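You operate a simulated robot arm through the tools that you are given. There is no shell and no other tool.

You are at the controls of a simulated robot arm. One attempt, no reset.

Task
Inch the shutter to 40 cm on the scale in HOLD mode.
Fine: mode back to AUTO and socket off after; the shutter stays there on its brake.
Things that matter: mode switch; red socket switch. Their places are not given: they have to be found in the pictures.

The check looks at the end state, three seconds after you hand in, the way a careful person would. Anything else that was tipped, shoved, dropped, spilled or broken makes it a failure.

Robot
A 7-joint arm with a two-finger parallel gripper, fixed in place. Base frame: the origin is at the foot of the arm, x ahead of it, y to its left, z up. Lengths are in mm, angles in degrees, forces in N, time in s.
Its first joint turns from -132.0 to 132.0 degrees. Payload 3.91 kg.
The tool frame sits at the grasp point between the pads (the TCP): z along the fingers, y along the line on which they close. The tips reach 30 mm beyond it. Largest opening 110 mm; finger width 20, thickness 10; the body of the gripper, 48 by 112 mm, starts 55 mm behind the TCP.
Orientation is told as [roll, pitch, yaw] about the base's x, y, z axes, in that order, counted from this pose: with the fingers straight down and closing along the base's y, the tool's x points along the base's -x, its y along +y and its z along -z.

Tools
- The arm moves only by the tool arm_command. Its argument "plan" is a list of rows, each a list of 3 entries, a list of its own where there are three numbers: the closure in counts, from 0 (fully open) to 255 (shut), then the shift along the base's x, y, z in m, then the turn, a rotation vector about the base's x, y, z in degrees. In form: [[grip, [x, y, z], [wx, wy, wz]], ...]. A call has 1 to 20 rows; each row shifts and turns the commanded pose from where the row before left it. Each row takes 0.2 s and may step no farther than 50 mm and 8.6 degrees from the row before; otherwise, or with a gripper value out of range, the whole call is refused. Where a pose cannot be reached the arm comes as near as it can. A force on the tool above 40 N (or 10 N above the force at the start of the call, whichever is more), or a blocked arm, ends the call early, and 0.2 s more pass. Each finger travels about 108 mm/s and halts on what it meets, pressing with about 43 N; the grip force reading is that of the motor and also rises with nothing between the fingers. The clock runs only during rows and for 0.2 s after the last one: add rows that do not move to give the fingers time. The reply holds the time, the measured pose of the TCP, the force on the tool along the base axes, the opening and the grip force, in the units named above and with some noise, with the torque about the TCP (base axes, N m) and any sound that the robot's microphone picked up.
- Cameras (640 x 400 px; columns grow to the right, rows downward): "scene" is fixed at [48.3, -650.9, 1660.4]; the picture's right is [0.82, -0.57, 0.00], its down [-0.27, -0.38, -0.88] and it looks along [0.51, 0.73, -0.47] (base axes); focal length 309 px, centre (320, 200). "wrist" rides on the gripper at [72, 17, -103] in the tool frame; the picture's right is [-0.23, 0.97, 0.00], its down [-0.76, -0.18, -0.62] and it looks along [-0.61, -0.14, 0.78] (tool axes); focal length 222 px, centre (320, 200).
- grab_frame(camera): a new picture of that camera. The clock stands still meanwhile.
- probe_pixels(camera, pixels): for up to 12 pixels [column, row] of the newest picture of that camera ("zoom" is the newest enlarged one), the place [x, y, z] in the base frame of the surface seen there, good to about 2 mm. The clock stands still meanwhile.
- close_up(camera, box): a new picture of the part [left, top, right, bottom] of that camera's present view, enlarged. The clock stands still meanwhile.
- close_job(): hands the job in; it is judged then, once.

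Unless the task says otherwise, let go and move clear before handing in.

The tools are called by a JSON object that holds its "fn" and its "kwargs". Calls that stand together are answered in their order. arm_command: Moves the arm, as the interface text tells. Its arguments: {"type":"object","properties":{"plan":{"type":"array","items":{"type":"array"}}},"required":["plan"]} The other tools are called the same way: grab_frame (camera) takes a picture; probe_pixels (camera, pixels) gives the place of the surface under pixels of a picture; close_up (camera, box) takes an enlarged picture of a part of a camera's view; close_job () hands the job in.

At the start:

```text
time_s: 0.0
tool_pos: [383.0, 328.9, 1256.0]
tool_rot: [0.0, 0.0, 0.0]
contact_force: [-0.7, 0.5, 0.1]
moment: [0.02, 0.0, 0.04]
finger_gap: 110.0
grip_force: 0.1
```

scene: 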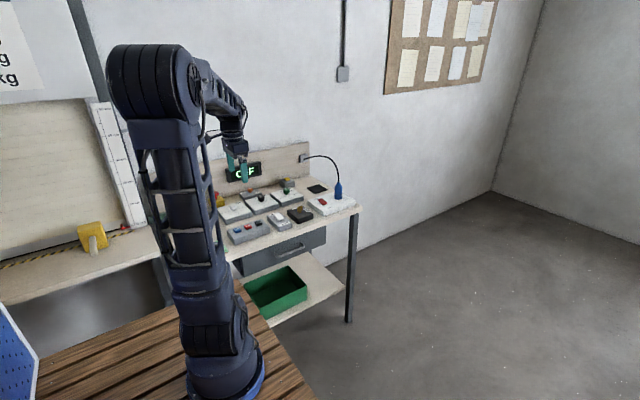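
wrist: 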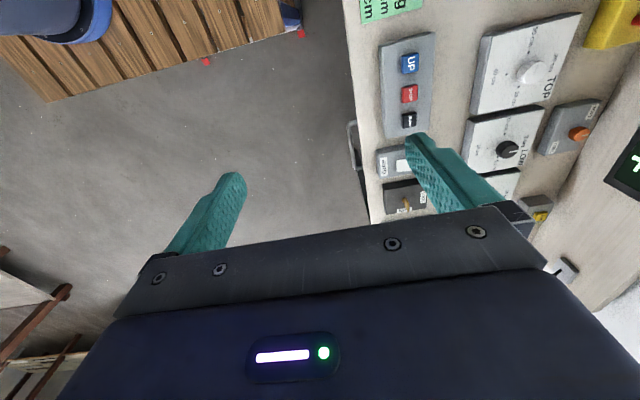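

The scene picture shows a workbench with controls around (230–350, 180–240) and a shutter with a scale at left (90–145, 100–230). I'll take enlarged views before moving.

{"fn": "close_up", "kwargs": {"camera": "scene", "box": [200, 130, 370, 260]}}

{"fn": "close_up", "kwargs": {"camera": "scene", "box": [0, 80, 200, 280]}}

{"fn": "close_up", "kwargs": {"camera": "wrist", "box": [340, 0, 640, 230]}}

```text
3.08 times, centred on (285, 195) of scene
```

zoom: 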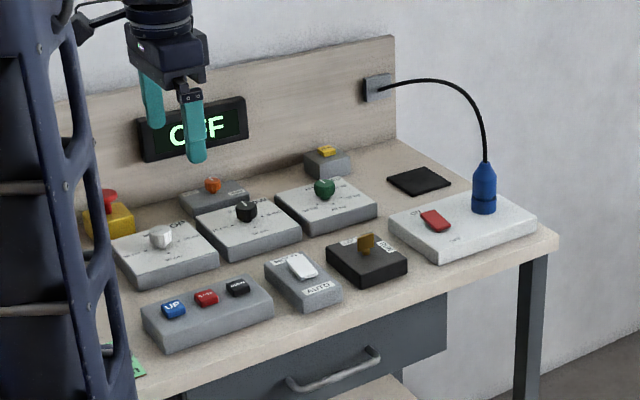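

```text
2.00 times, centred on (100, 180) of scene
```

zoom: 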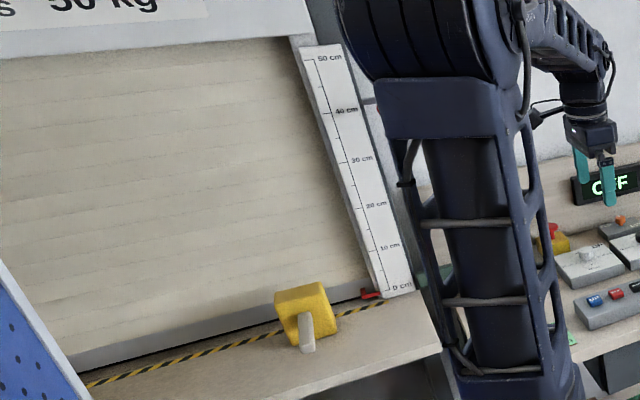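

```text
1.74 times, centred on (490, 115) of wrist
```

zoom: 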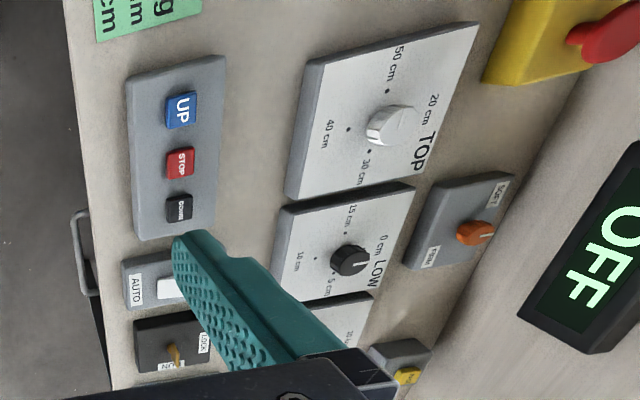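

The zooms show UP/STOP/DOWN buttons, an AUTO mode rocker, a key LOCK/RUN, dials, e-stop, a display reading OFF and a socket with a red switch. I'll zoom tighter on the labels, note and shutter details.

{"fn": "close_up", "kwargs": {"camera": "scene", "box": [260, 190, 320, 235]}}

{"fn": "close_up", "kwargs": {"camera": "scene", "box": [295, 145, 365, 225]}}

{"fn": "close_up", "kwargs": {"camera": "scene", "box": [60, 200, 140, 260]}}

{"fn": "close_up", "kwargs": {"camera": "scene", "box": [0, 0, 60, 100]}}

{"fn": "close_up", "kwargs": {"camera": "wrist", "box": [340, 0, 440, 60]}}

{"fn": "close_up", "kwargs": {"camera": "scene", "box": [385, 0, 500, 95]}}

```text
8.89 times, centred on (290, 212) of scene
```

zoom: 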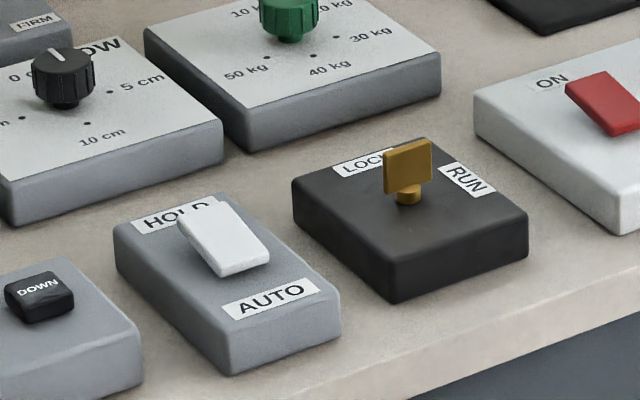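

```text
5.00 times, centred on (330, 185) of scene
```

zoom: 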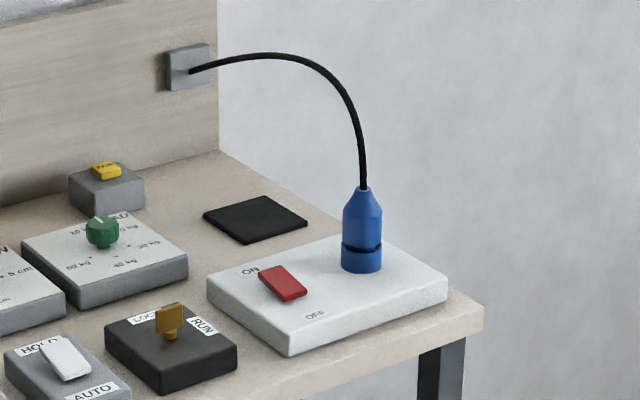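

```text
6.67 times, centred on (100, 230) of scene
```

zoom: 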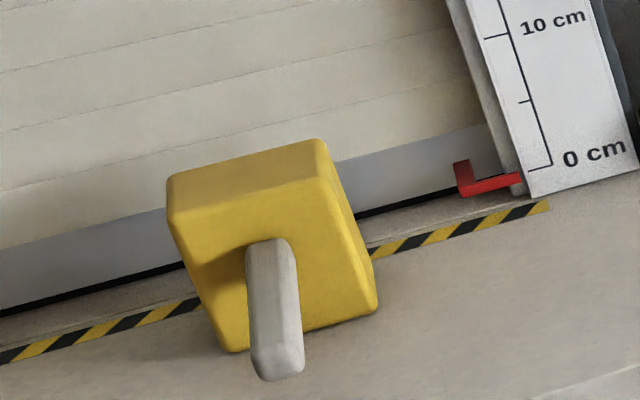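

```text
4.00 times, centred on (30, 50) of scene
```

zoom: 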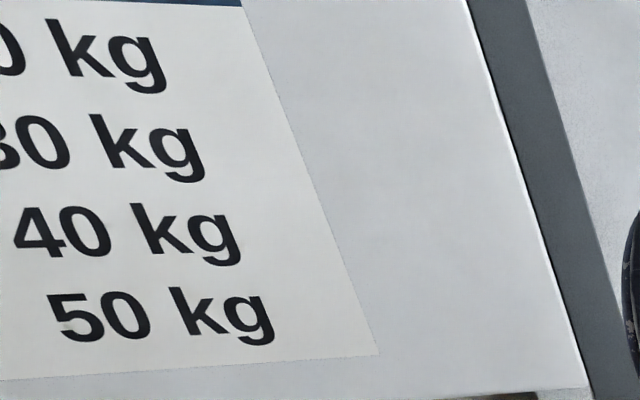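

```text
6.40 times, centred on (390, 30) of wrist
```

zoom: 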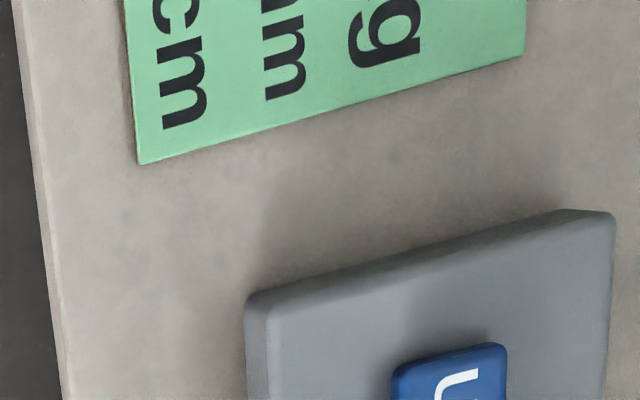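

```text
4.21 times, centred on (442, 48) of scene
```

zoom: 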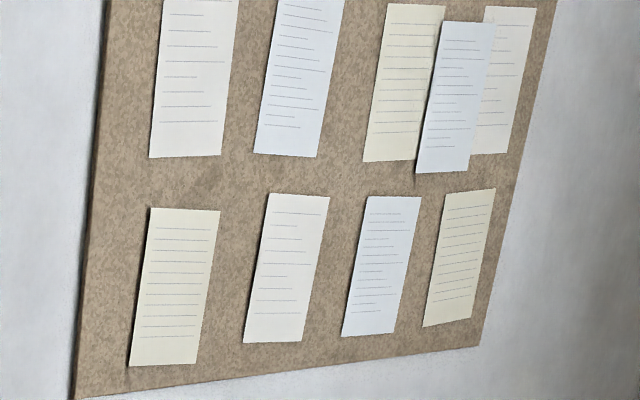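

Labels are readable: rocker HOLD/AUTO, key LOCK/RUN, socket ON/OFF; the red pointer is at 0 cm. I'll get 3D positions of the controls and shutter parts.

{"fn": "close_up", "kwargs": {"camera": "scene", "box": [200, 130, 370, 260]}}

{"fn": "probe_pixels", "kwargs": {"camera": "scene", "pixels": [[92, 232], [92, 243], [85, 226], [118, 230], [125, 226], [60, 238], [60, 130], [115, 140], [100, 105], [140, 225], [20, 270], [20, 300]]}}

{"fn": "probe_pixels", "kwargs": {"camera": "zoom", "pixels": [[173, 305], [205, 293], [237, 283], [302, 262], [365, 240], [435, 217], [483, 178], [160, 232], [245, 205], [324, 183], [212, 182], [326, 150]]}}

```text
3.08 times, centred on (285, 195) of scene
```

zoom: 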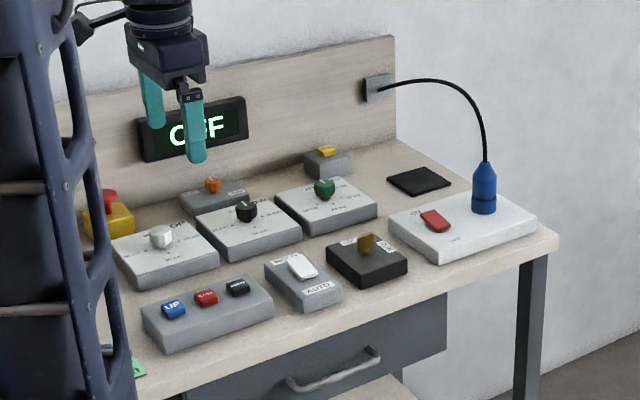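

```text
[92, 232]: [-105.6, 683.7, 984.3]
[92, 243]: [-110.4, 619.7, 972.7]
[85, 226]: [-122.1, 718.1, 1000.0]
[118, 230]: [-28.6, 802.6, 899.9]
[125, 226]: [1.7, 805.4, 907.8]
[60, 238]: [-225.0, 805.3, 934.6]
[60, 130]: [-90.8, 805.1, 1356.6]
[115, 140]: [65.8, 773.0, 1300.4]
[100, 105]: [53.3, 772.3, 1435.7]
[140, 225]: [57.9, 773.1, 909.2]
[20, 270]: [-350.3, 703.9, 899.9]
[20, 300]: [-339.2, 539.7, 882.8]
```

```text
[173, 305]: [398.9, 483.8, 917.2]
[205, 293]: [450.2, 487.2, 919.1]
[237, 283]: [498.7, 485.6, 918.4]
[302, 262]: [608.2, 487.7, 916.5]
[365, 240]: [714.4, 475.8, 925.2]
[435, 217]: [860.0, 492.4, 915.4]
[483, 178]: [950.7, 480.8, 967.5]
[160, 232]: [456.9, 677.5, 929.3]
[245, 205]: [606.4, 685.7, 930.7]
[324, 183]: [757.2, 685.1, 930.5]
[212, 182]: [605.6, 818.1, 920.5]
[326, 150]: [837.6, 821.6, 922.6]
```

The control block surfaces lie around z≈915 mm; the red switch is at about (860, 492). I'll probe the ends of both rockers to see which side is down, from a tighter zoom.

{"fn": "close_up", "kwargs": {"camera": "scene", "box": [265, 200, 305, 230]}}

{"fn": "probe_pixels", "kwargs": {"camera": "zoom", "pixels": [[195, 210], [225, 215], [200, 235], [250, 265], [290, 265], [270, 285], [140, 320], [300, 330], [400, 300], [200, 180], [360, 220], [520, 140]]}}

{"fn": "close_up", "kwargs": {"camera": "scene", "box": [325, 180, 375, 217]}}

```text
13.33 times, centred on (285, 215) of scene
```

zoom: 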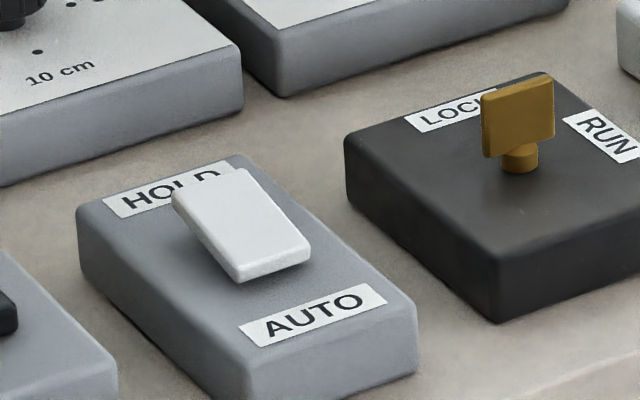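

```text
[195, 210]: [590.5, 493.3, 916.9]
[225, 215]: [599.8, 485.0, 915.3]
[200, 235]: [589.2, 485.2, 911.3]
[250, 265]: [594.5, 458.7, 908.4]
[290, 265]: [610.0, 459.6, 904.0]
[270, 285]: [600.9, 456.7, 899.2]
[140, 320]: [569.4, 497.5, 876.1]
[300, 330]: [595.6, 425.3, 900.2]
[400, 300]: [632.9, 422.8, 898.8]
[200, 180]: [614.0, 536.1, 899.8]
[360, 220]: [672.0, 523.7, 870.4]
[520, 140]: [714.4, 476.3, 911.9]
```

```text
10.81 times, centred on (350, 198) of scene
```

zoom: 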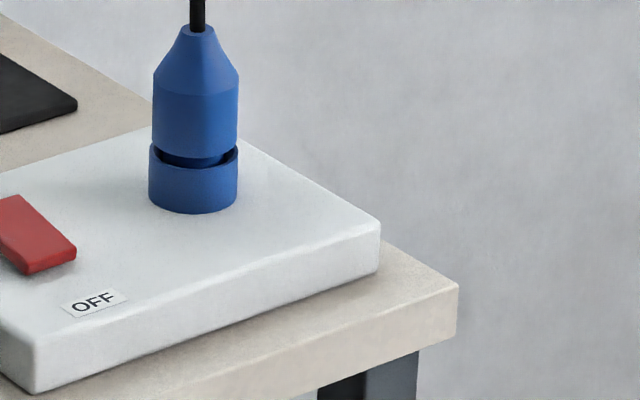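

The mode rocker is down on the AUTO end (z≈908 vs ≈917 at HOLD end). Now the red switch and the plug on the socket need the same check.

{"fn": "close_up", "kwargs": {"camera": "scene", "box": [300, 185, 340, 215]}}

{"fn": "probe_pixels", "kwargs": {"camera": "zoom", "pixels": [[220, 170], [250, 170], [225, 195], [265, 215], [290, 210], [310, 230], [200, 220], [330, 260], [115, 150], [120, 230], [180, 165], [440, 150]]}}

{"fn": "close_up", "kwargs": {"camera": "scene", "box": [225, 150, 275, 190]}}

{"fn": "close_up", "kwargs": {"camera": "scene", "box": [230, 180, 310, 240]}}

```text
13.33 times, centred on (320, 200) of scene
```

zoom: 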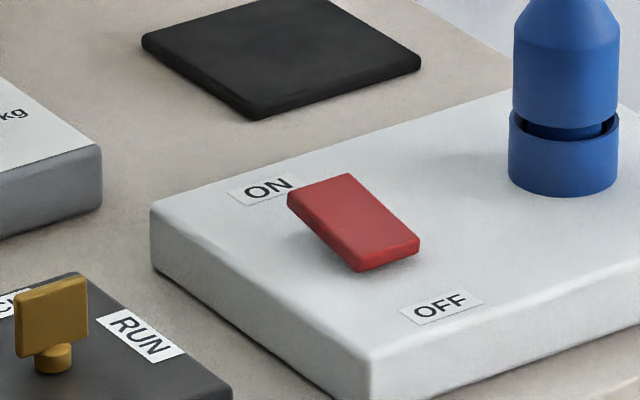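

```text
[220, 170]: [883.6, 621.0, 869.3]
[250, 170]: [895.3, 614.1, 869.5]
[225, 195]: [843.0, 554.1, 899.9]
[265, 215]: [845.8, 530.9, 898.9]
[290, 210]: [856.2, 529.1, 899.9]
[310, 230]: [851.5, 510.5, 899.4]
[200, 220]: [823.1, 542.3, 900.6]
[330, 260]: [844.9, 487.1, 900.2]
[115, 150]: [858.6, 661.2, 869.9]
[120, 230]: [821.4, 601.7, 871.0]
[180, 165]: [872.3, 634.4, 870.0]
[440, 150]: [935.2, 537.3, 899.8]
```

```text
10.00 times, centred on (250, 170) of scene
```

zoom: 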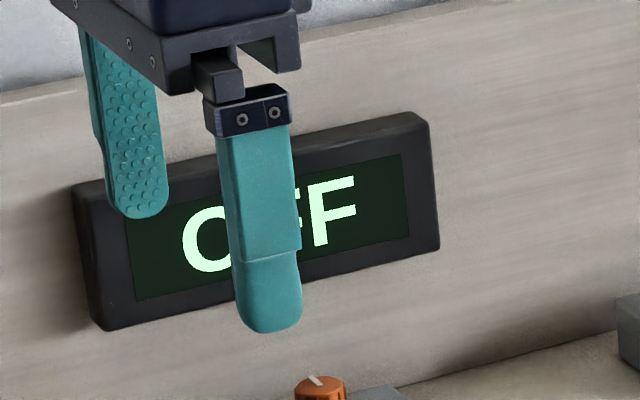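

```text
6.67 times, centred on (270, 210) of scene
```

zoom: 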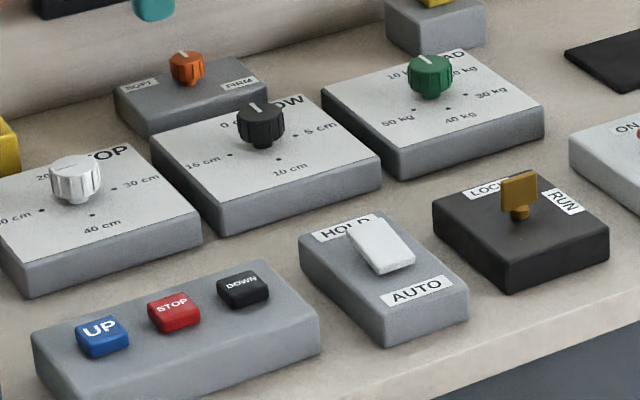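

The red rocker is at pixels (290–420, 175–270) of the tight zoom; I sampled beside it, so I probe it again. Its raised end seems to be ON, meaning it is OFF now.

{"fn": "close_up", "kwargs": {"camera": "scene", "box": [300, 185, 340, 215]}}

{"fn": "probe_pixels", "kwargs": {"camera": "zoom", "pixels": [[295, 195], [350, 178], [325, 190], [355, 215], [360, 250], [410, 238], [385, 240], [390, 255], [265, 188], [440, 307], [560, 60], [560, 150]]}}

{"fn": "close_up", "kwargs": {"camera": "wrist", "box": [440, 0, 640, 180]}}

```text
13.33 times, centred on (320, 200) of scene
```

zoom: 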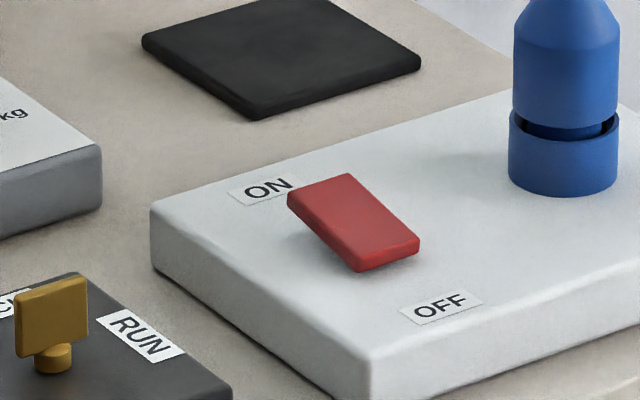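

```text
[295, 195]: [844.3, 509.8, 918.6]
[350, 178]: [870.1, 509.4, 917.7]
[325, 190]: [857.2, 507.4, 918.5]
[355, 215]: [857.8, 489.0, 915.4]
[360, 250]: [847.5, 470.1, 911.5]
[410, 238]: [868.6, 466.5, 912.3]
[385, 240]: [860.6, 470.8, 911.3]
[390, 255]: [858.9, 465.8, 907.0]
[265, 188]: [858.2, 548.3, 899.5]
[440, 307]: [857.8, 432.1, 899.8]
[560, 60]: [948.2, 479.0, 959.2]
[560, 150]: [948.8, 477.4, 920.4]
```

```text
2.22 times, centred on (540, 90) of wrist
```

zoom: 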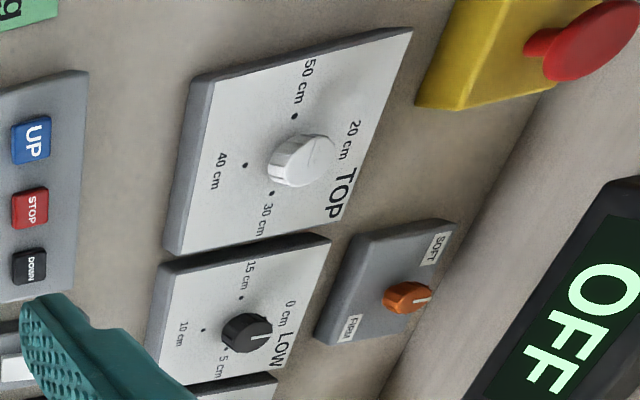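

The red rocker spans x≈845–870, y≈466–511, with the ON end (y≈508) raised, so the socket is off; the display at (250,170) reads OFF. I'll move the arm a bit back and left, closing the fingers, so the wrist camera can read the green note and dials.

{"fn": "arm_command", "kwargs": {"plan": [[255, [-0.03, 0.035, 0.0], [0, 0, 0]], [255, [-0.03, 0.035, 0.0], [0, 0, 0]], [255, [-0.03, 0.035, 0.0], [0, 0, 0]], [255, [0, 0, 0], [0, 0, 0]], [255, [0, 0, 0], [0, 0, 0]]]}}

{"fn": "grab_frame", "kwargs": {"camera": "wrist"}}

{"fn": "close_up", "kwargs": {"camera": "wrist", "box": [300, 0, 500, 130]}}

```text
time_s: 1.2
tool_pos: [293.6, 433.7, 1256.6]
tool_rot: [-0.1, -0.1, 0.0]
contact_force: [0.8, -0.1, 0.6]
moment: [0.03, -0.01, 0.01]
finger_gap: 0.2
grip_force: 38.0
```

```text
taken
```

wrist: 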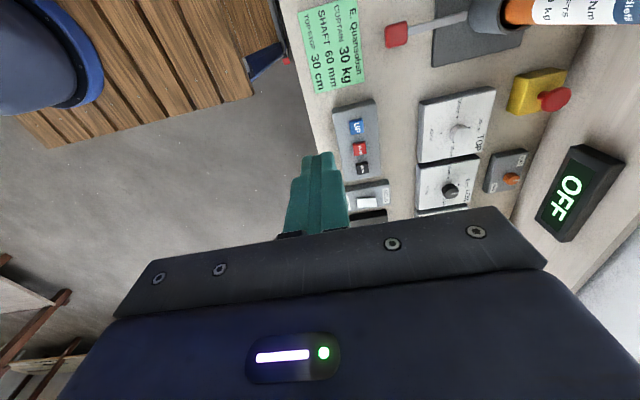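

```text
3.08 times, centred on (400, 65) of wrist
```

zoom: 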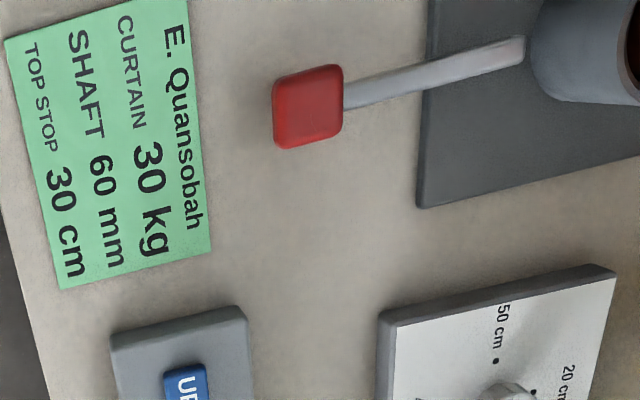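

The note reads CURTAIN 30 kg / SHAFT 60 mm / TOP STOP 30 cm, and there's a device with a red lever at wrist pixels (395,35)–(540,10). I'll look at that device and its location so that I keep clear of it.

{"fn": "close_up", "kwargs": {"camera": "wrist", "box": [370, 0, 640, 120]}}

{"fn": "probe_pixels", "kwargs": {"camera": "wrist", "pixels": [[397, 35], [470, 18], [495, 12], [560, 10], [357, 127], [360, 149], [363, 168], [367, 202], [460, 130], [450, 190], [545, 95], [580, 190]]}}

{"fn": "close_up", "kwargs": {"camera": "wrist", "box": [400, 80, 540, 220]}}

{"fn": "grab_frame", "kwargs": {"camera": "scene"}}

```text
2.37 times, centred on (505, 60) of wrist
```

zoom: 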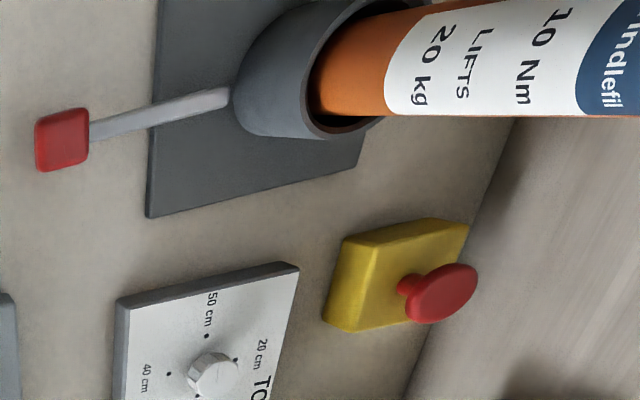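

```text
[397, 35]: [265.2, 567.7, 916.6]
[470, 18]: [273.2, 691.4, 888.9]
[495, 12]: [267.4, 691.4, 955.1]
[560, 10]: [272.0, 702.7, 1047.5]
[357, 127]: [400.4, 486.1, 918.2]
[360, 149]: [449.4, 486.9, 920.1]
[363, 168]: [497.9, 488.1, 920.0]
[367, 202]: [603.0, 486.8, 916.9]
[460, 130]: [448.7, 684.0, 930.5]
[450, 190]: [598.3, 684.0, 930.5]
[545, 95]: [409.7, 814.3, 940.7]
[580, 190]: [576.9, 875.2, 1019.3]
```

```text
2.86 times, centred on (470, 150) of wrist
```

zoom: 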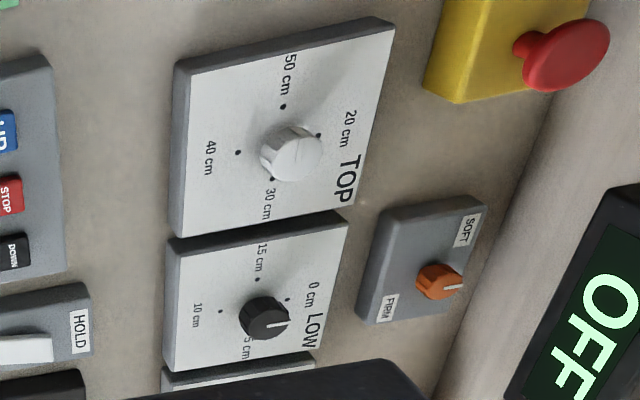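

```text
taken
```

scene: 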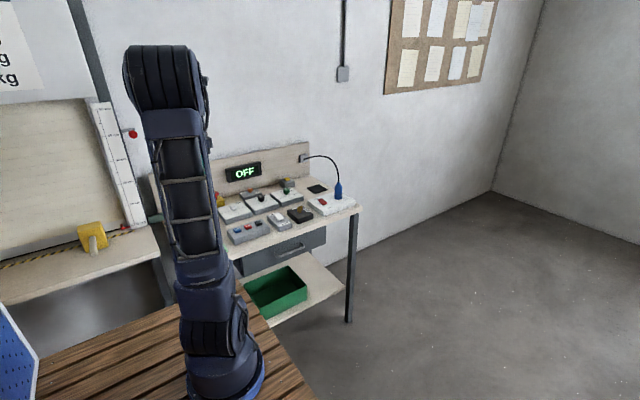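

The wrist view shows a tubular motor in a clamp stand at about (270, 700), and the scene view shows a red round thing at (133,134) beside the scale. I'll zoom on it and on the shutter base.

{"fn": "close_up", "kwargs": {"camera": "scene", "box": [80, 90, 160, 250]}}

{"fn": "close_up", "kwargs": {"camera": "scene", "box": [115, 115, 155, 150]}}

{"fn": "probe_pixels", "kwargs": {"camera": "scene", "pixels": [[133, 134], [103, 117], [116, 160], [130, 210], [108, 136]]}}

```text
2.50 times, centred on (120, 170) of scene
```

zoom: 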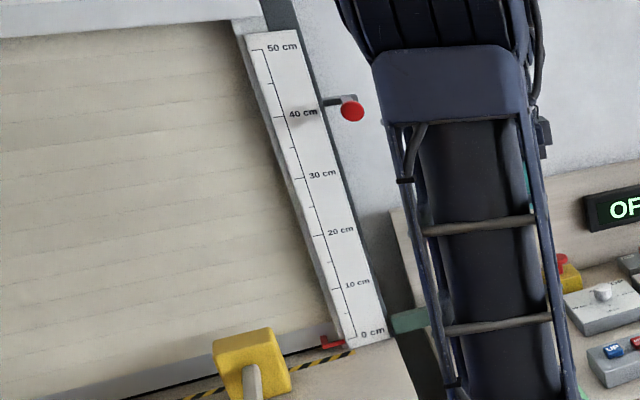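

```text
11.43 times, centred on (135, 132) of scene
```

zoom: 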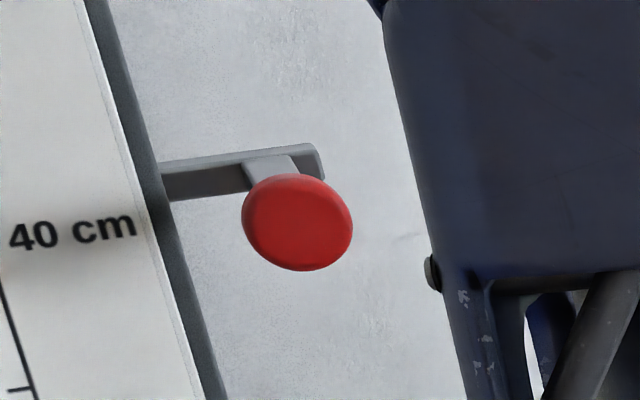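

```text
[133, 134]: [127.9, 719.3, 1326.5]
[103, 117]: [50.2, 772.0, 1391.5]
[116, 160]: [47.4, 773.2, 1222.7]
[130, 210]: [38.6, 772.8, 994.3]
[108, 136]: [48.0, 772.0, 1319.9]
```

The red knob at (128, 719, 1326) is a side fitting near the shutter frame, away from my route. Now I go above the raised HOLD end of the mode rocker at about (607, 497), staying high.

{"fn": "arm_command", "kwargs": {"plan": [[255, [0.0348, 0.007, -0.023], [0, 0, 0]], [255, [0.0348, 0.007, -0.023], [0, 0, 0]], [255, [0.0348, 0.007, -0.023], [0, 0, 0]], [255, [0.0348, 0.007, -0.023], [0, 0, 0]], [255, [0.0348, 0.007, -0.023], [0, 0, 0]], [255, [0.0348, 0.007, -0.023], [0, 0, 0]], [255, [0.0348, 0.007, -0.023], [0, 0, 0]], [255, [0.0348, 0.007, -0.023], [0, 0, 0]], [255, [0.0348, 0.007, -0.023], [0, 0, 0]], [255, [0, 0, 0], [0, 0, 0]]]}}

{"fn": "grab_frame", "kwargs": {"camera": "scene"}}

{"fn": "grab_frame", "kwargs": {"camera": "wrist"}}

```text
time_s: 3.4
tool_pos: [606.2, 497.0, 1048.8]
tool_rot: [0.0, 0.0, 0.0]
contact_force: [0.0, -0.3, 0.6]
moment: [0.0, -0.02, -0.02]
finger_gap: 0.2
grip_force: 37.6
```

```text
taken
```

scene: 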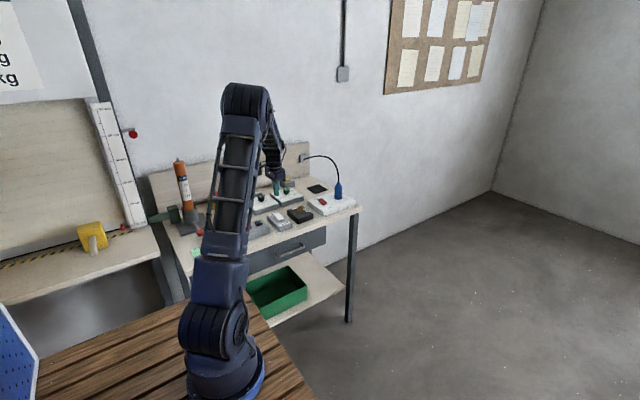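

```text
taken
```

wrist: 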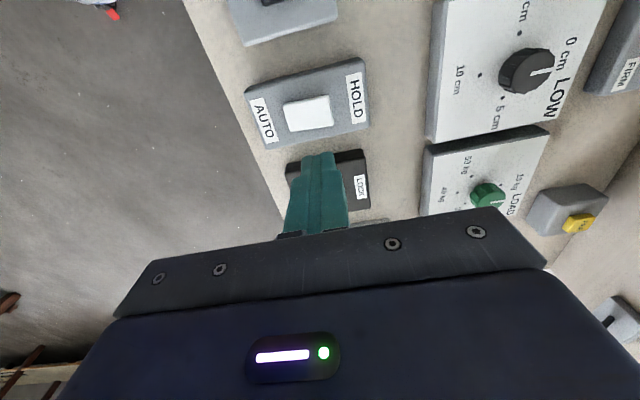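

The tool is above the rocker and the shutter and motor stand are now unobstructed in the scene view. I'll check the motor stand and probe the rocker from the wrist view.

{"fn": "close_up", "kwargs": {"camera": "scene", "box": [130, 145, 230, 265]}}

{"fn": "probe_pixels", "kwargs": {"camera": "wrist", "pixels": [[287, 115], [308, 113], [328, 110], [308, 100], [310, 128], [355, 95], [262, 120], [340, 165]]}}

{"fn": "close_up", "kwargs": {"camera": "wrist", "box": [400, 100, 640, 300]}}

```text
3.33 times, centred on (180, 205) of scene
```

zoom: 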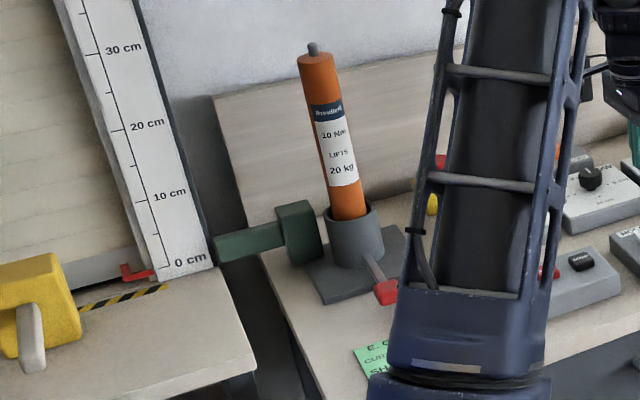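

```text
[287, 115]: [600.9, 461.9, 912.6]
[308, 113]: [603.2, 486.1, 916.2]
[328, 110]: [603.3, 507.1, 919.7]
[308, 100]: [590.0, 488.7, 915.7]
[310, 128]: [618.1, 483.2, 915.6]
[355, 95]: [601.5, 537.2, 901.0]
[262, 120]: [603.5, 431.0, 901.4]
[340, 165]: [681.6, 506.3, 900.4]
```

```text
2.00 times, centred on (520, 200) of wrist
```

zoom: 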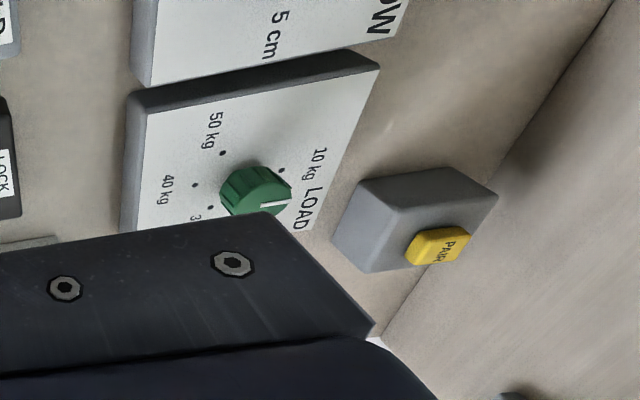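

The rocker's raised end is at about (604, 505, 919). I descend straight with closed fingers to just above it.

{"fn": "arm_command", "kwargs": {"plan": [[255, [-0.002, 0.004, -0.03], [0, 0, 0]], [255, [0, 0, -0.03], [0, 0, 0]], [255, [0, 0, -0.03], [0, 0, 0]], [255, [0, 0, 0], [0, 0, 0]]]}}

{"fn": "grab_frame", "kwargs": {"camera": "wrist"}}

{"fn": "close_up", "kwargs": {"camera": "scene", "box": [240, 180, 320, 240]}}

```text
time_s: 4.4
tool_pos: [603.3, 501.0, 960.3]
tool_rot: [0.0, 0.0, 0.0]
contact_force: [-0.3, 0.1, 0.1]
moment: [0.02, 0.01, -0.02]
finger_gap: 0.2
grip_force: 37.5
```

```text
taken
```

wrist: 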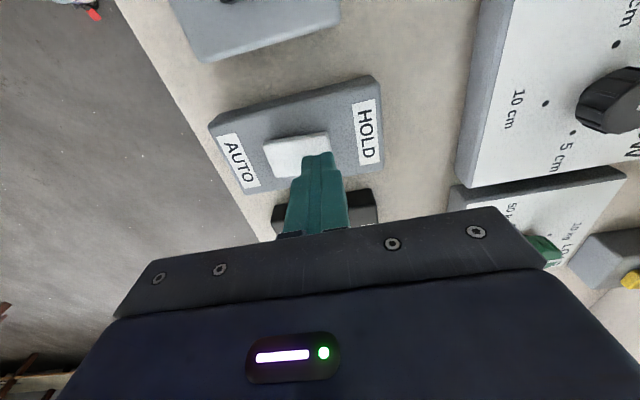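

```text
6.67 times, centred on (280, 210) of scene
```

zoom: 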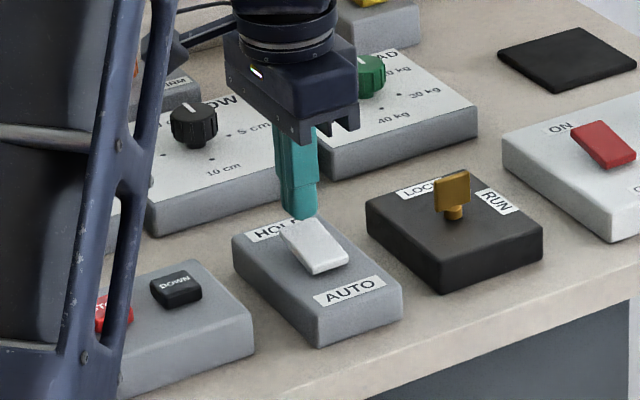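

The fingertips are at z≈930 over the HOLD half of the rocker. I'll push down in small steps, watching the force.

{"fn": "arm_command", "kwargs": {"plan": [[255, [0, 0, -0.006], [0, 0, 0]], [255, [0, 0, -0.005], [0, 0, 0]], [255, [0, 0, -0.004], [0, 0, 0]], [255, [0, 0, -0.004], [0, 0, 0]], [255, [0, 0, -0.003], [0, 0, 0]]]}}

{"fn": "close_up", "kwargs": {"camera": "scene", "box": [240, 180, 320, 240]}}

```text
time_s: 5.5
tool_pos: [605.1, 500.4, 944.3]
tool_rot: [0.2, -0.1, -0.1]
contact_force: [-6.8, -7.5, 14.5]
moment: [-0.35, 0.22, -0.04]
finger_gap: 0.2
grip_force: 37.3
stopped in row 5: the force on the tool passed its limit at 46 N (the readings are from after the stop); the commanded pose is now the measured one
```

```text
6.67 times, centred on (280, 210) of scene
```

zoom: 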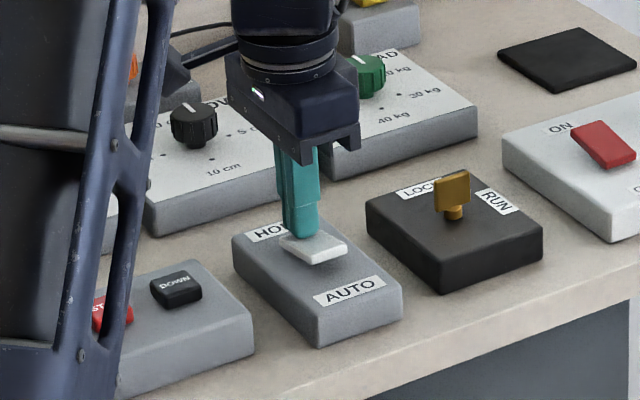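

The rocker now lies differently under the tips after a 46 N stop at TCP z≈944. I'll lift off and look at how it sits.

{"fn": "arm_command", "kwargs": {"plan": [[255, [0, 0, 0.03], [0, 0, 0]], [255, [0, 0, 0.03], [0, 0, 0]], [255, [0, 0, 0], [0, 0, 0]]]}}

{"fn": "close_up", "kwargs": {"camera": "scene", "box": [265, 200, 305, 230]}}

{"fn": "probe_pixels", "kwargs": {"camera": "zoom", "pixels": [[200, 225], [225, 215], [240, 225], [255, 240], [280, 240], [290, 265]]}}

{"fn": "grab_frame", "kwargs": {"camera": "scene"}}

```text
time_s: 6.3
tool_pos: [605.2, 502.3, 1004.0]
tool_rot: [0.1, -0.2, -0.1]
contact_force: [0.0, -0.2, 0.9]
moment: [0.02, -0.02, 0.03]
finger_gap: 0.1
grip_force: 37.4
```

```text
13.33 times, centred on (285, 215) of scene
```

zoom: 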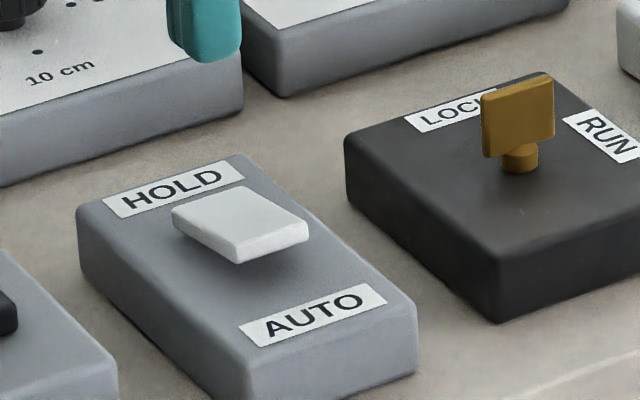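

```text
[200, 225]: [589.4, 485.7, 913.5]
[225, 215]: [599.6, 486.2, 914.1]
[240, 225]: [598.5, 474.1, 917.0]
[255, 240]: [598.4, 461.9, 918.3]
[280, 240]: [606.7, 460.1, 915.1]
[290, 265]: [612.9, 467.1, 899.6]
```

```text
taken
```

scene: 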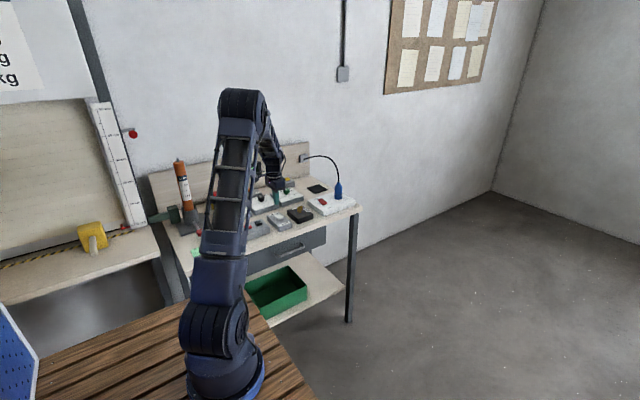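

The rocker now lies down at HOLD (AUTO end raised to z≈918), so mode is HOLD. Before reaching for the red switch I'll locate the cable and plug so that I stay clear.

{"fn": "close_up", "kwargs": {"camera": "scene", "box": [290, 145, 350, 205]}}

{"fn": "grab_frame", "kwargs": {"camera": "wrist"}}

```text
6.67 times, centred on (320, 175) of scene
```

zoom: 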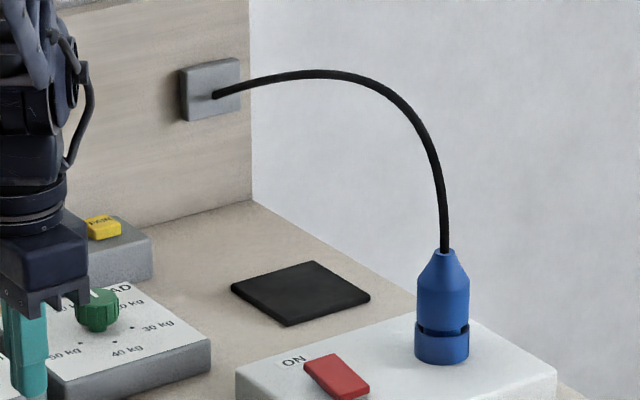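

```text
taken
```

wrist: 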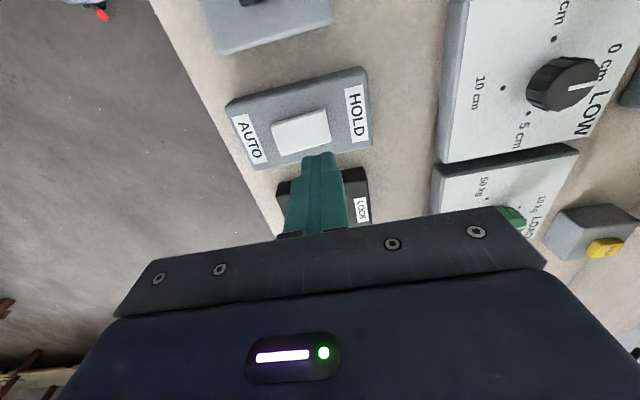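

{"fn": "probe_pixels", "kwargs": {"camera": "zoom", "pixels": [[446, 245], [443, 200], [434, 155], [411, 112], [377, 84], [320, 73], [270, 78], [220, 93], [443, 270], [210, 90]]}}

```text
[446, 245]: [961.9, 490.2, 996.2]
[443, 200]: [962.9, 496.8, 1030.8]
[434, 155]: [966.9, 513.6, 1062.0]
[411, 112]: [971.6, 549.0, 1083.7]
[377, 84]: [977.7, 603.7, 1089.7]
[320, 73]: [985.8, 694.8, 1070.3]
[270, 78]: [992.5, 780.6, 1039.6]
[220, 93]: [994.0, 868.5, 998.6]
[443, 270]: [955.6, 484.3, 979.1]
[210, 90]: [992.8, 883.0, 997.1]
```

The cable stays at x≥955, so there is about 65 mm of clearance at the red switch (858, 488). I move over toward the ON end at safe height, tilting the tool 15° outward to extend reach.

{"fn": "arm_command", "kwargs": {"plan": [[255, [0.0415, 0, 0.003], [0, 0, 0]], [255, [0.0415, 0, 0.003], [2.53, -4.3, 0]], [255, [0.0415, 0, 0], [2.53, -4.3, 0]], [255, [0.0415, 0, 0], [2.53, -4.3, 0]], [255, [0.0415, 0, 0], [0, 0, 0]], [255, [0.0415, -0.001, 0], [0, 0, 0]], [255, [0, 0, 0], [0, 0, 0]]]}}

{"fn": "close_up", "kwargs": {"camera": "scene", "box": [290, 145, 370, 225]}}

{"fn": "grab_frame", "kwargs": {"camera": "wrist"}}

```text
time_s: 7.9
tool_pos: [854.6, 500.3, 1011.0]
tool_rot: [7.9, -13.0, -0.9]
contact_force: [0.7, -1.7, 0.6]
moment: [0.01, 0.03, -0.02]
finger_gap: 0.2
grip_force: 37.8
```

```text
5.00 times, centred on (330, 185) of scene
```

zoom: 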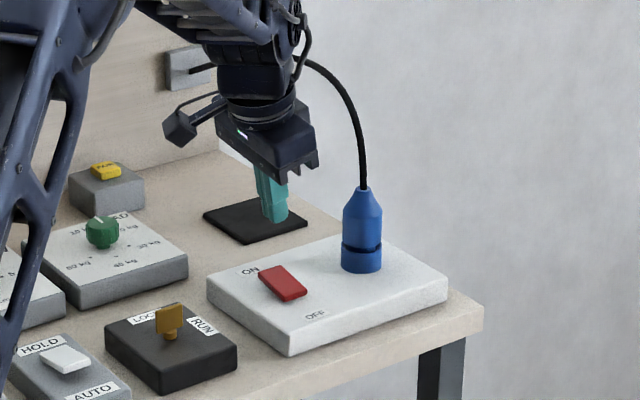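

```text
taken
```

wrist: 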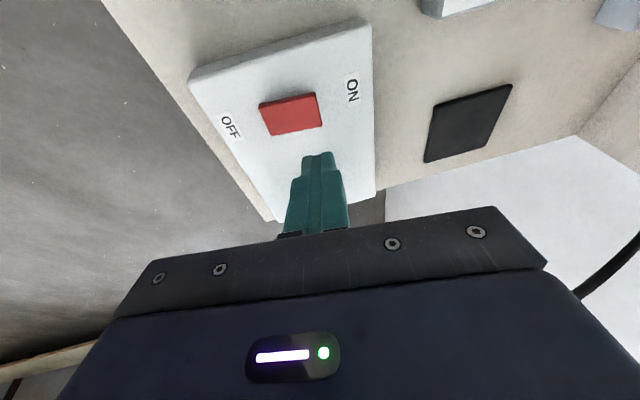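

The tool hovers above the red switch's ON end with tilt [7.9, -13, 0] and the cable well aside. I descend to just above the rocker.

{"fn": "arm_command", "kwargs": {"plan": [[255, [0, 0, -0.025], [0, 0, 0]], [255, [0, 0, -0.025], [0, 0, 0]], [255, [0, 0, 0], [0, 0, 0]]]}}

{"fn": "close_up", "kwargs": {"camera": "scene", "box": [300, 170, 350, 215]}}

{"fn": "grab_frame", "kwargs": {"camera": "wrist"}}

```text
time_s: 8.7
tool_pos: [854.2, 499.1, 957.9]
tool_rot: [7.8, -13.0, -1.1]
contact_force: [0.0, 0.2, 0.3]
moment: [-0.01, 0.02, -0.02]
finger_gap: 0.2
grip_force: 37.8
```

```text
8.89 times, centred on (325, 192) of scene
```

zoom: 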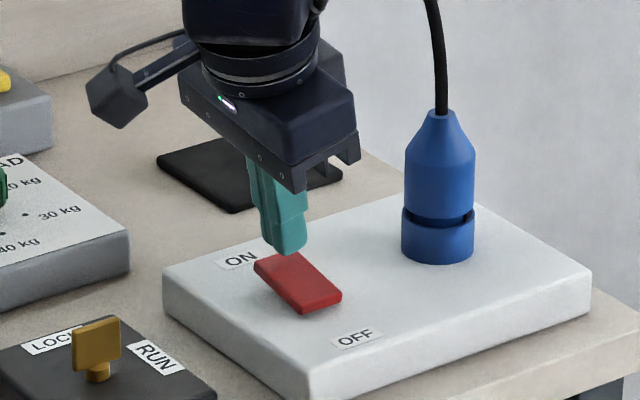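

```text
taken
```

wrist: 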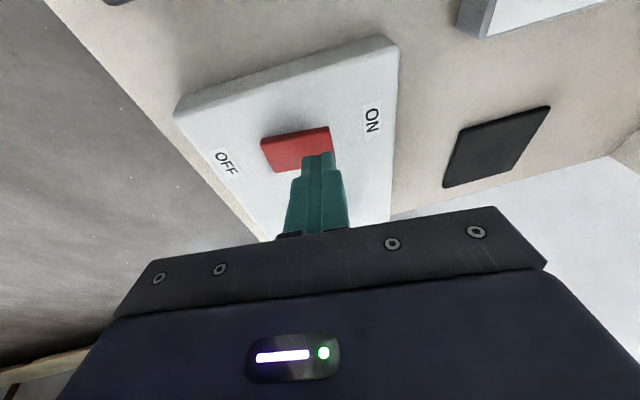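

The tips sit about 10 mm above the raised ON end of the red rocker. I press down in small steps.

{"fn": "arm_command", "kwargs": {"plan": [[255, [0, 0, -0.004], [0, 0, 0]], [255, [0, 0, -0.004], [0, 0, 0]], [255, [0, 0, -0.003], [0, 0, 0]], [255, [0, 0, -0.003], [0, 0, 0]], [255, [0, 0, -0.003], [0, 0, 0]]]}}

{"fn": "close_up", "kwargs": {"camera": "scene", "box": [300, 170, 350, 215]}}

{"fn": "close_up", "kwargs": {"camera": "scene", "box": [200, 140, 300, 240]}}

```text
time_s: 9.9
tool_pos: [853.3, 501.6, 945.8]
tool_rot: [8.1, -13.1, -1.0]
contact_force: [-3.0, 6.5, 33.6]
moment: [0.05, 0.15, -0.04]
finger_gap: 0.0
grip_force: 37.8
```

```text
8.89 times, centred on (325, 192) of scene
```

zoom: 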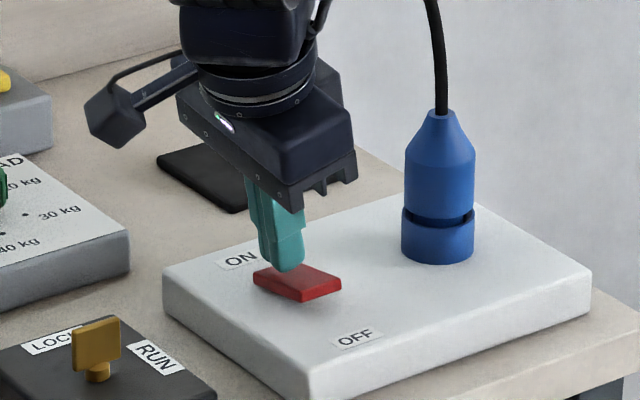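

```text
4.00 times, centred on (250, 190) of scene
```

zoom: 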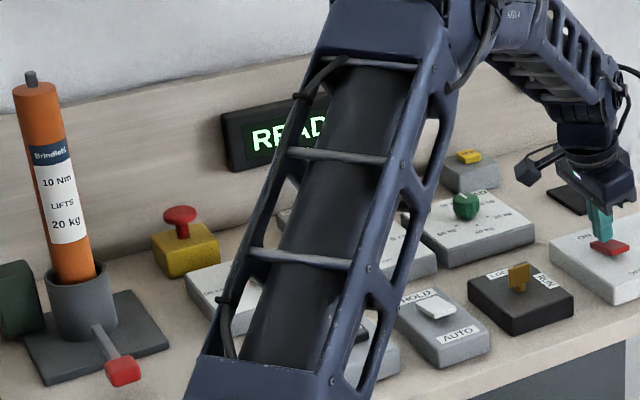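

The red rocker is over to ON and the display now reads READY. I lift off, straighten the tool, and travel back over to the UP button at about (400, 485).

{"fn": "arm_command", "kwargs": {"plan": [[255, [0, 0, 0.03], [0, 0, 0]], [255, [0, 0, 0.03], [0, 0, 0]], [255, [-0.0445, -0.0015, 0], [-2.53, 4.3, 0]], [255, [-0.0445, -0.0015, 0], [-2.53, 4.3, 0]], [255, [-0.0445, -0.0015, 0], [-2.53, 4.3, 0]], [255, [-0.0445, -0.0015, 0], [0, 0, 0]], [255, [-0.0445, -0.0015, 0], [0, 0, 0]], [255, [-0.0445, -0.0015, 0], [0, 0, 0]], [255, [-0.0445, -0.0015, 0], [0, 0, 0]], [255, [-0.0445, -0.0015, 0], [0, 0, 0]], [255, [-0.0445, -0.0015, 0], [0, 0, 0]], [255, [-0.0445, -0.0015, 0], [0, 0, 0]], [255, [-0.0095, -0.0015, 0], [0, 0, 0]], [255, [0, 0, 0], [0, 0, 0]]]}}

{"fn": "grab_frame", "kwargs": {"camera": "scene"}}

{"fn": "grab_frame", "kwargs": {"camera": "wrist"}}

```text
time_s: 12.9
tool_pos: [400.2, 481.5, 1001.3]
tool_rot: [0.1, -0.1, -0.1]
contact_force: [-1.0, -0.1, -0.8]
moment: [-0.03, 0.01, 0.0]
finger_gap: 0.0
grip_force: 37.4
```

```text
taken
```

scene: 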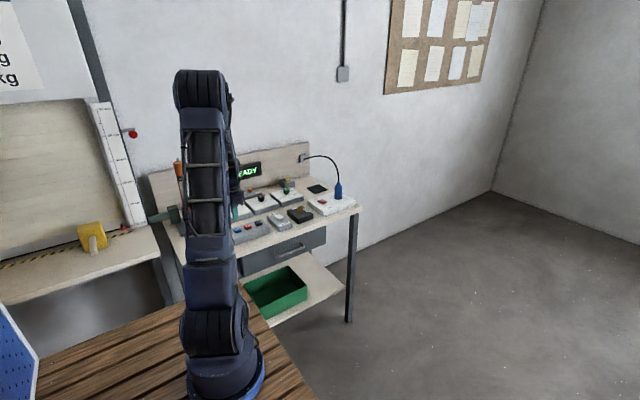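

```text
taken
```

wrist: 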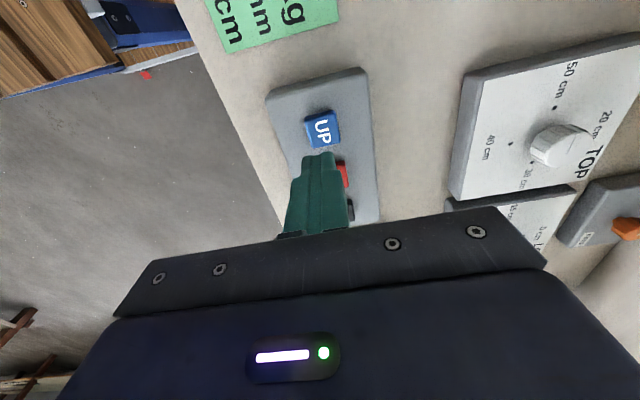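

The UP button is under the tips at wrist pixel (323,128), and the scene view shows the full scale. I descend to just above the button and check the TOP dial.

{"fn": "arm_command", "kwargs": {"plan": [[255, [0, 0.003, -0.023], [0, 0, 0]], [255, [0, 0, -0.022], [0, 0, 0]], [255, [0, 0, 0], [0, 0, 0]]]}}

{"fn": "close_up", "kwargs": {"camera": "wrist", "box": [440, 20, 640, 200]}}

{"fn": "grab_frame", "kwargs": {"camera": "wrist"}}

{"fn": "close_up", "kwargs": {"camera": "scene", "box": [80, 90, 160, 250]}}

```text
time_s: 13.7
tool_pos: [399.5, 484.8, 956.9]
tool_rot: [0.1, -0.1, -0.1]
contact_force: [-0.4, 0.3, -0.5]
moment: [0.01, 0.02, -0.01]
finger_gap: 0.0
grip_force: 38.1
```

```text
2.22 times, centred on (540, 110) of wrist
```

zoom: 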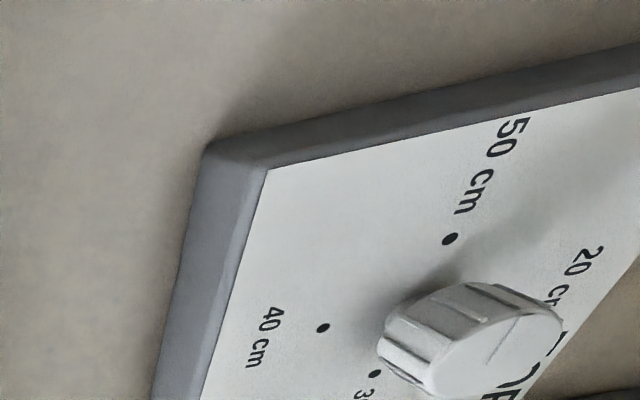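

```text
taken
```

wrist: 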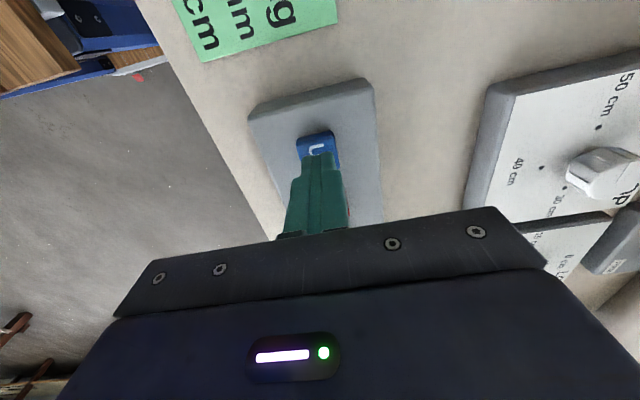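

```text
2.50 times, centred on (120, 170) of scene
```

zoom: 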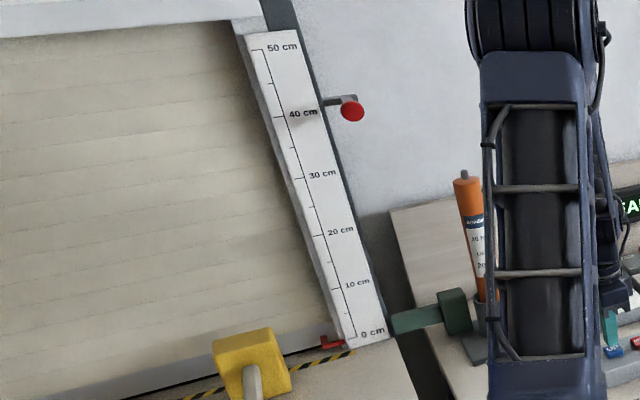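

The tips are about 8 mm above UP with the shutter pointer still at 0 cm. I give a brief press and release to learn the shutter's response.

{"fn": "arm_command", "kwargs": {"plan": [[255, [0, 0, -0.008], [0, 0, 0]], [255, [0, 0, -0.004], [0, 0, 0]], [255, [0, 0, 0.012], [0, 0, 0]]]}}

{"fn": "close_up", "kwargs": {"camera": "scene", "box": [80, 90, 160, 250]}}

{"fn": "close_up", "kwargs": {"camera": "scene", "box": [210, 145, 310, 240]}}

```text
time_s: 14.5
tool_pos: [399.2, 486.9, 957.2]
tool_rot: [0.1, -0.1, -0.2]
contact_force: [-0.6, -0.8, -0.1]
moment: [0.0, 0.02, -0.01]
finger_gap: 0.1
grip_force: 37.5
```

```text
2.50 times, centred on (120, 170) of scene
```

zoom: 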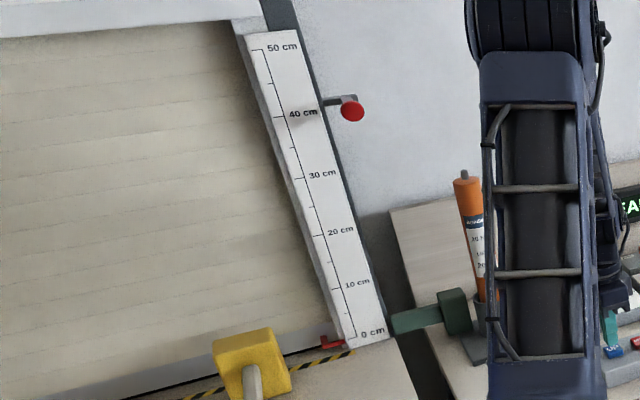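

```text
4.21 times, centred on (260, 192) of scene
```

zoom: 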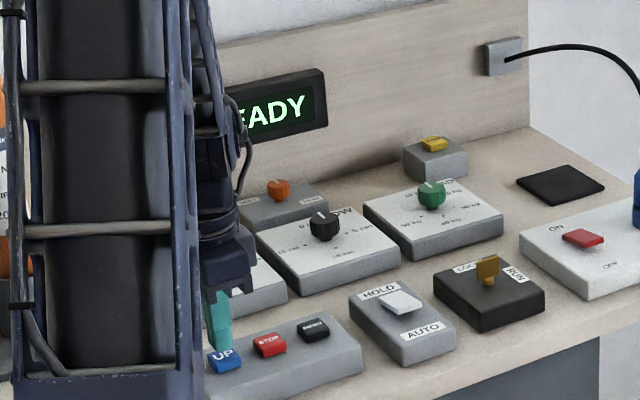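

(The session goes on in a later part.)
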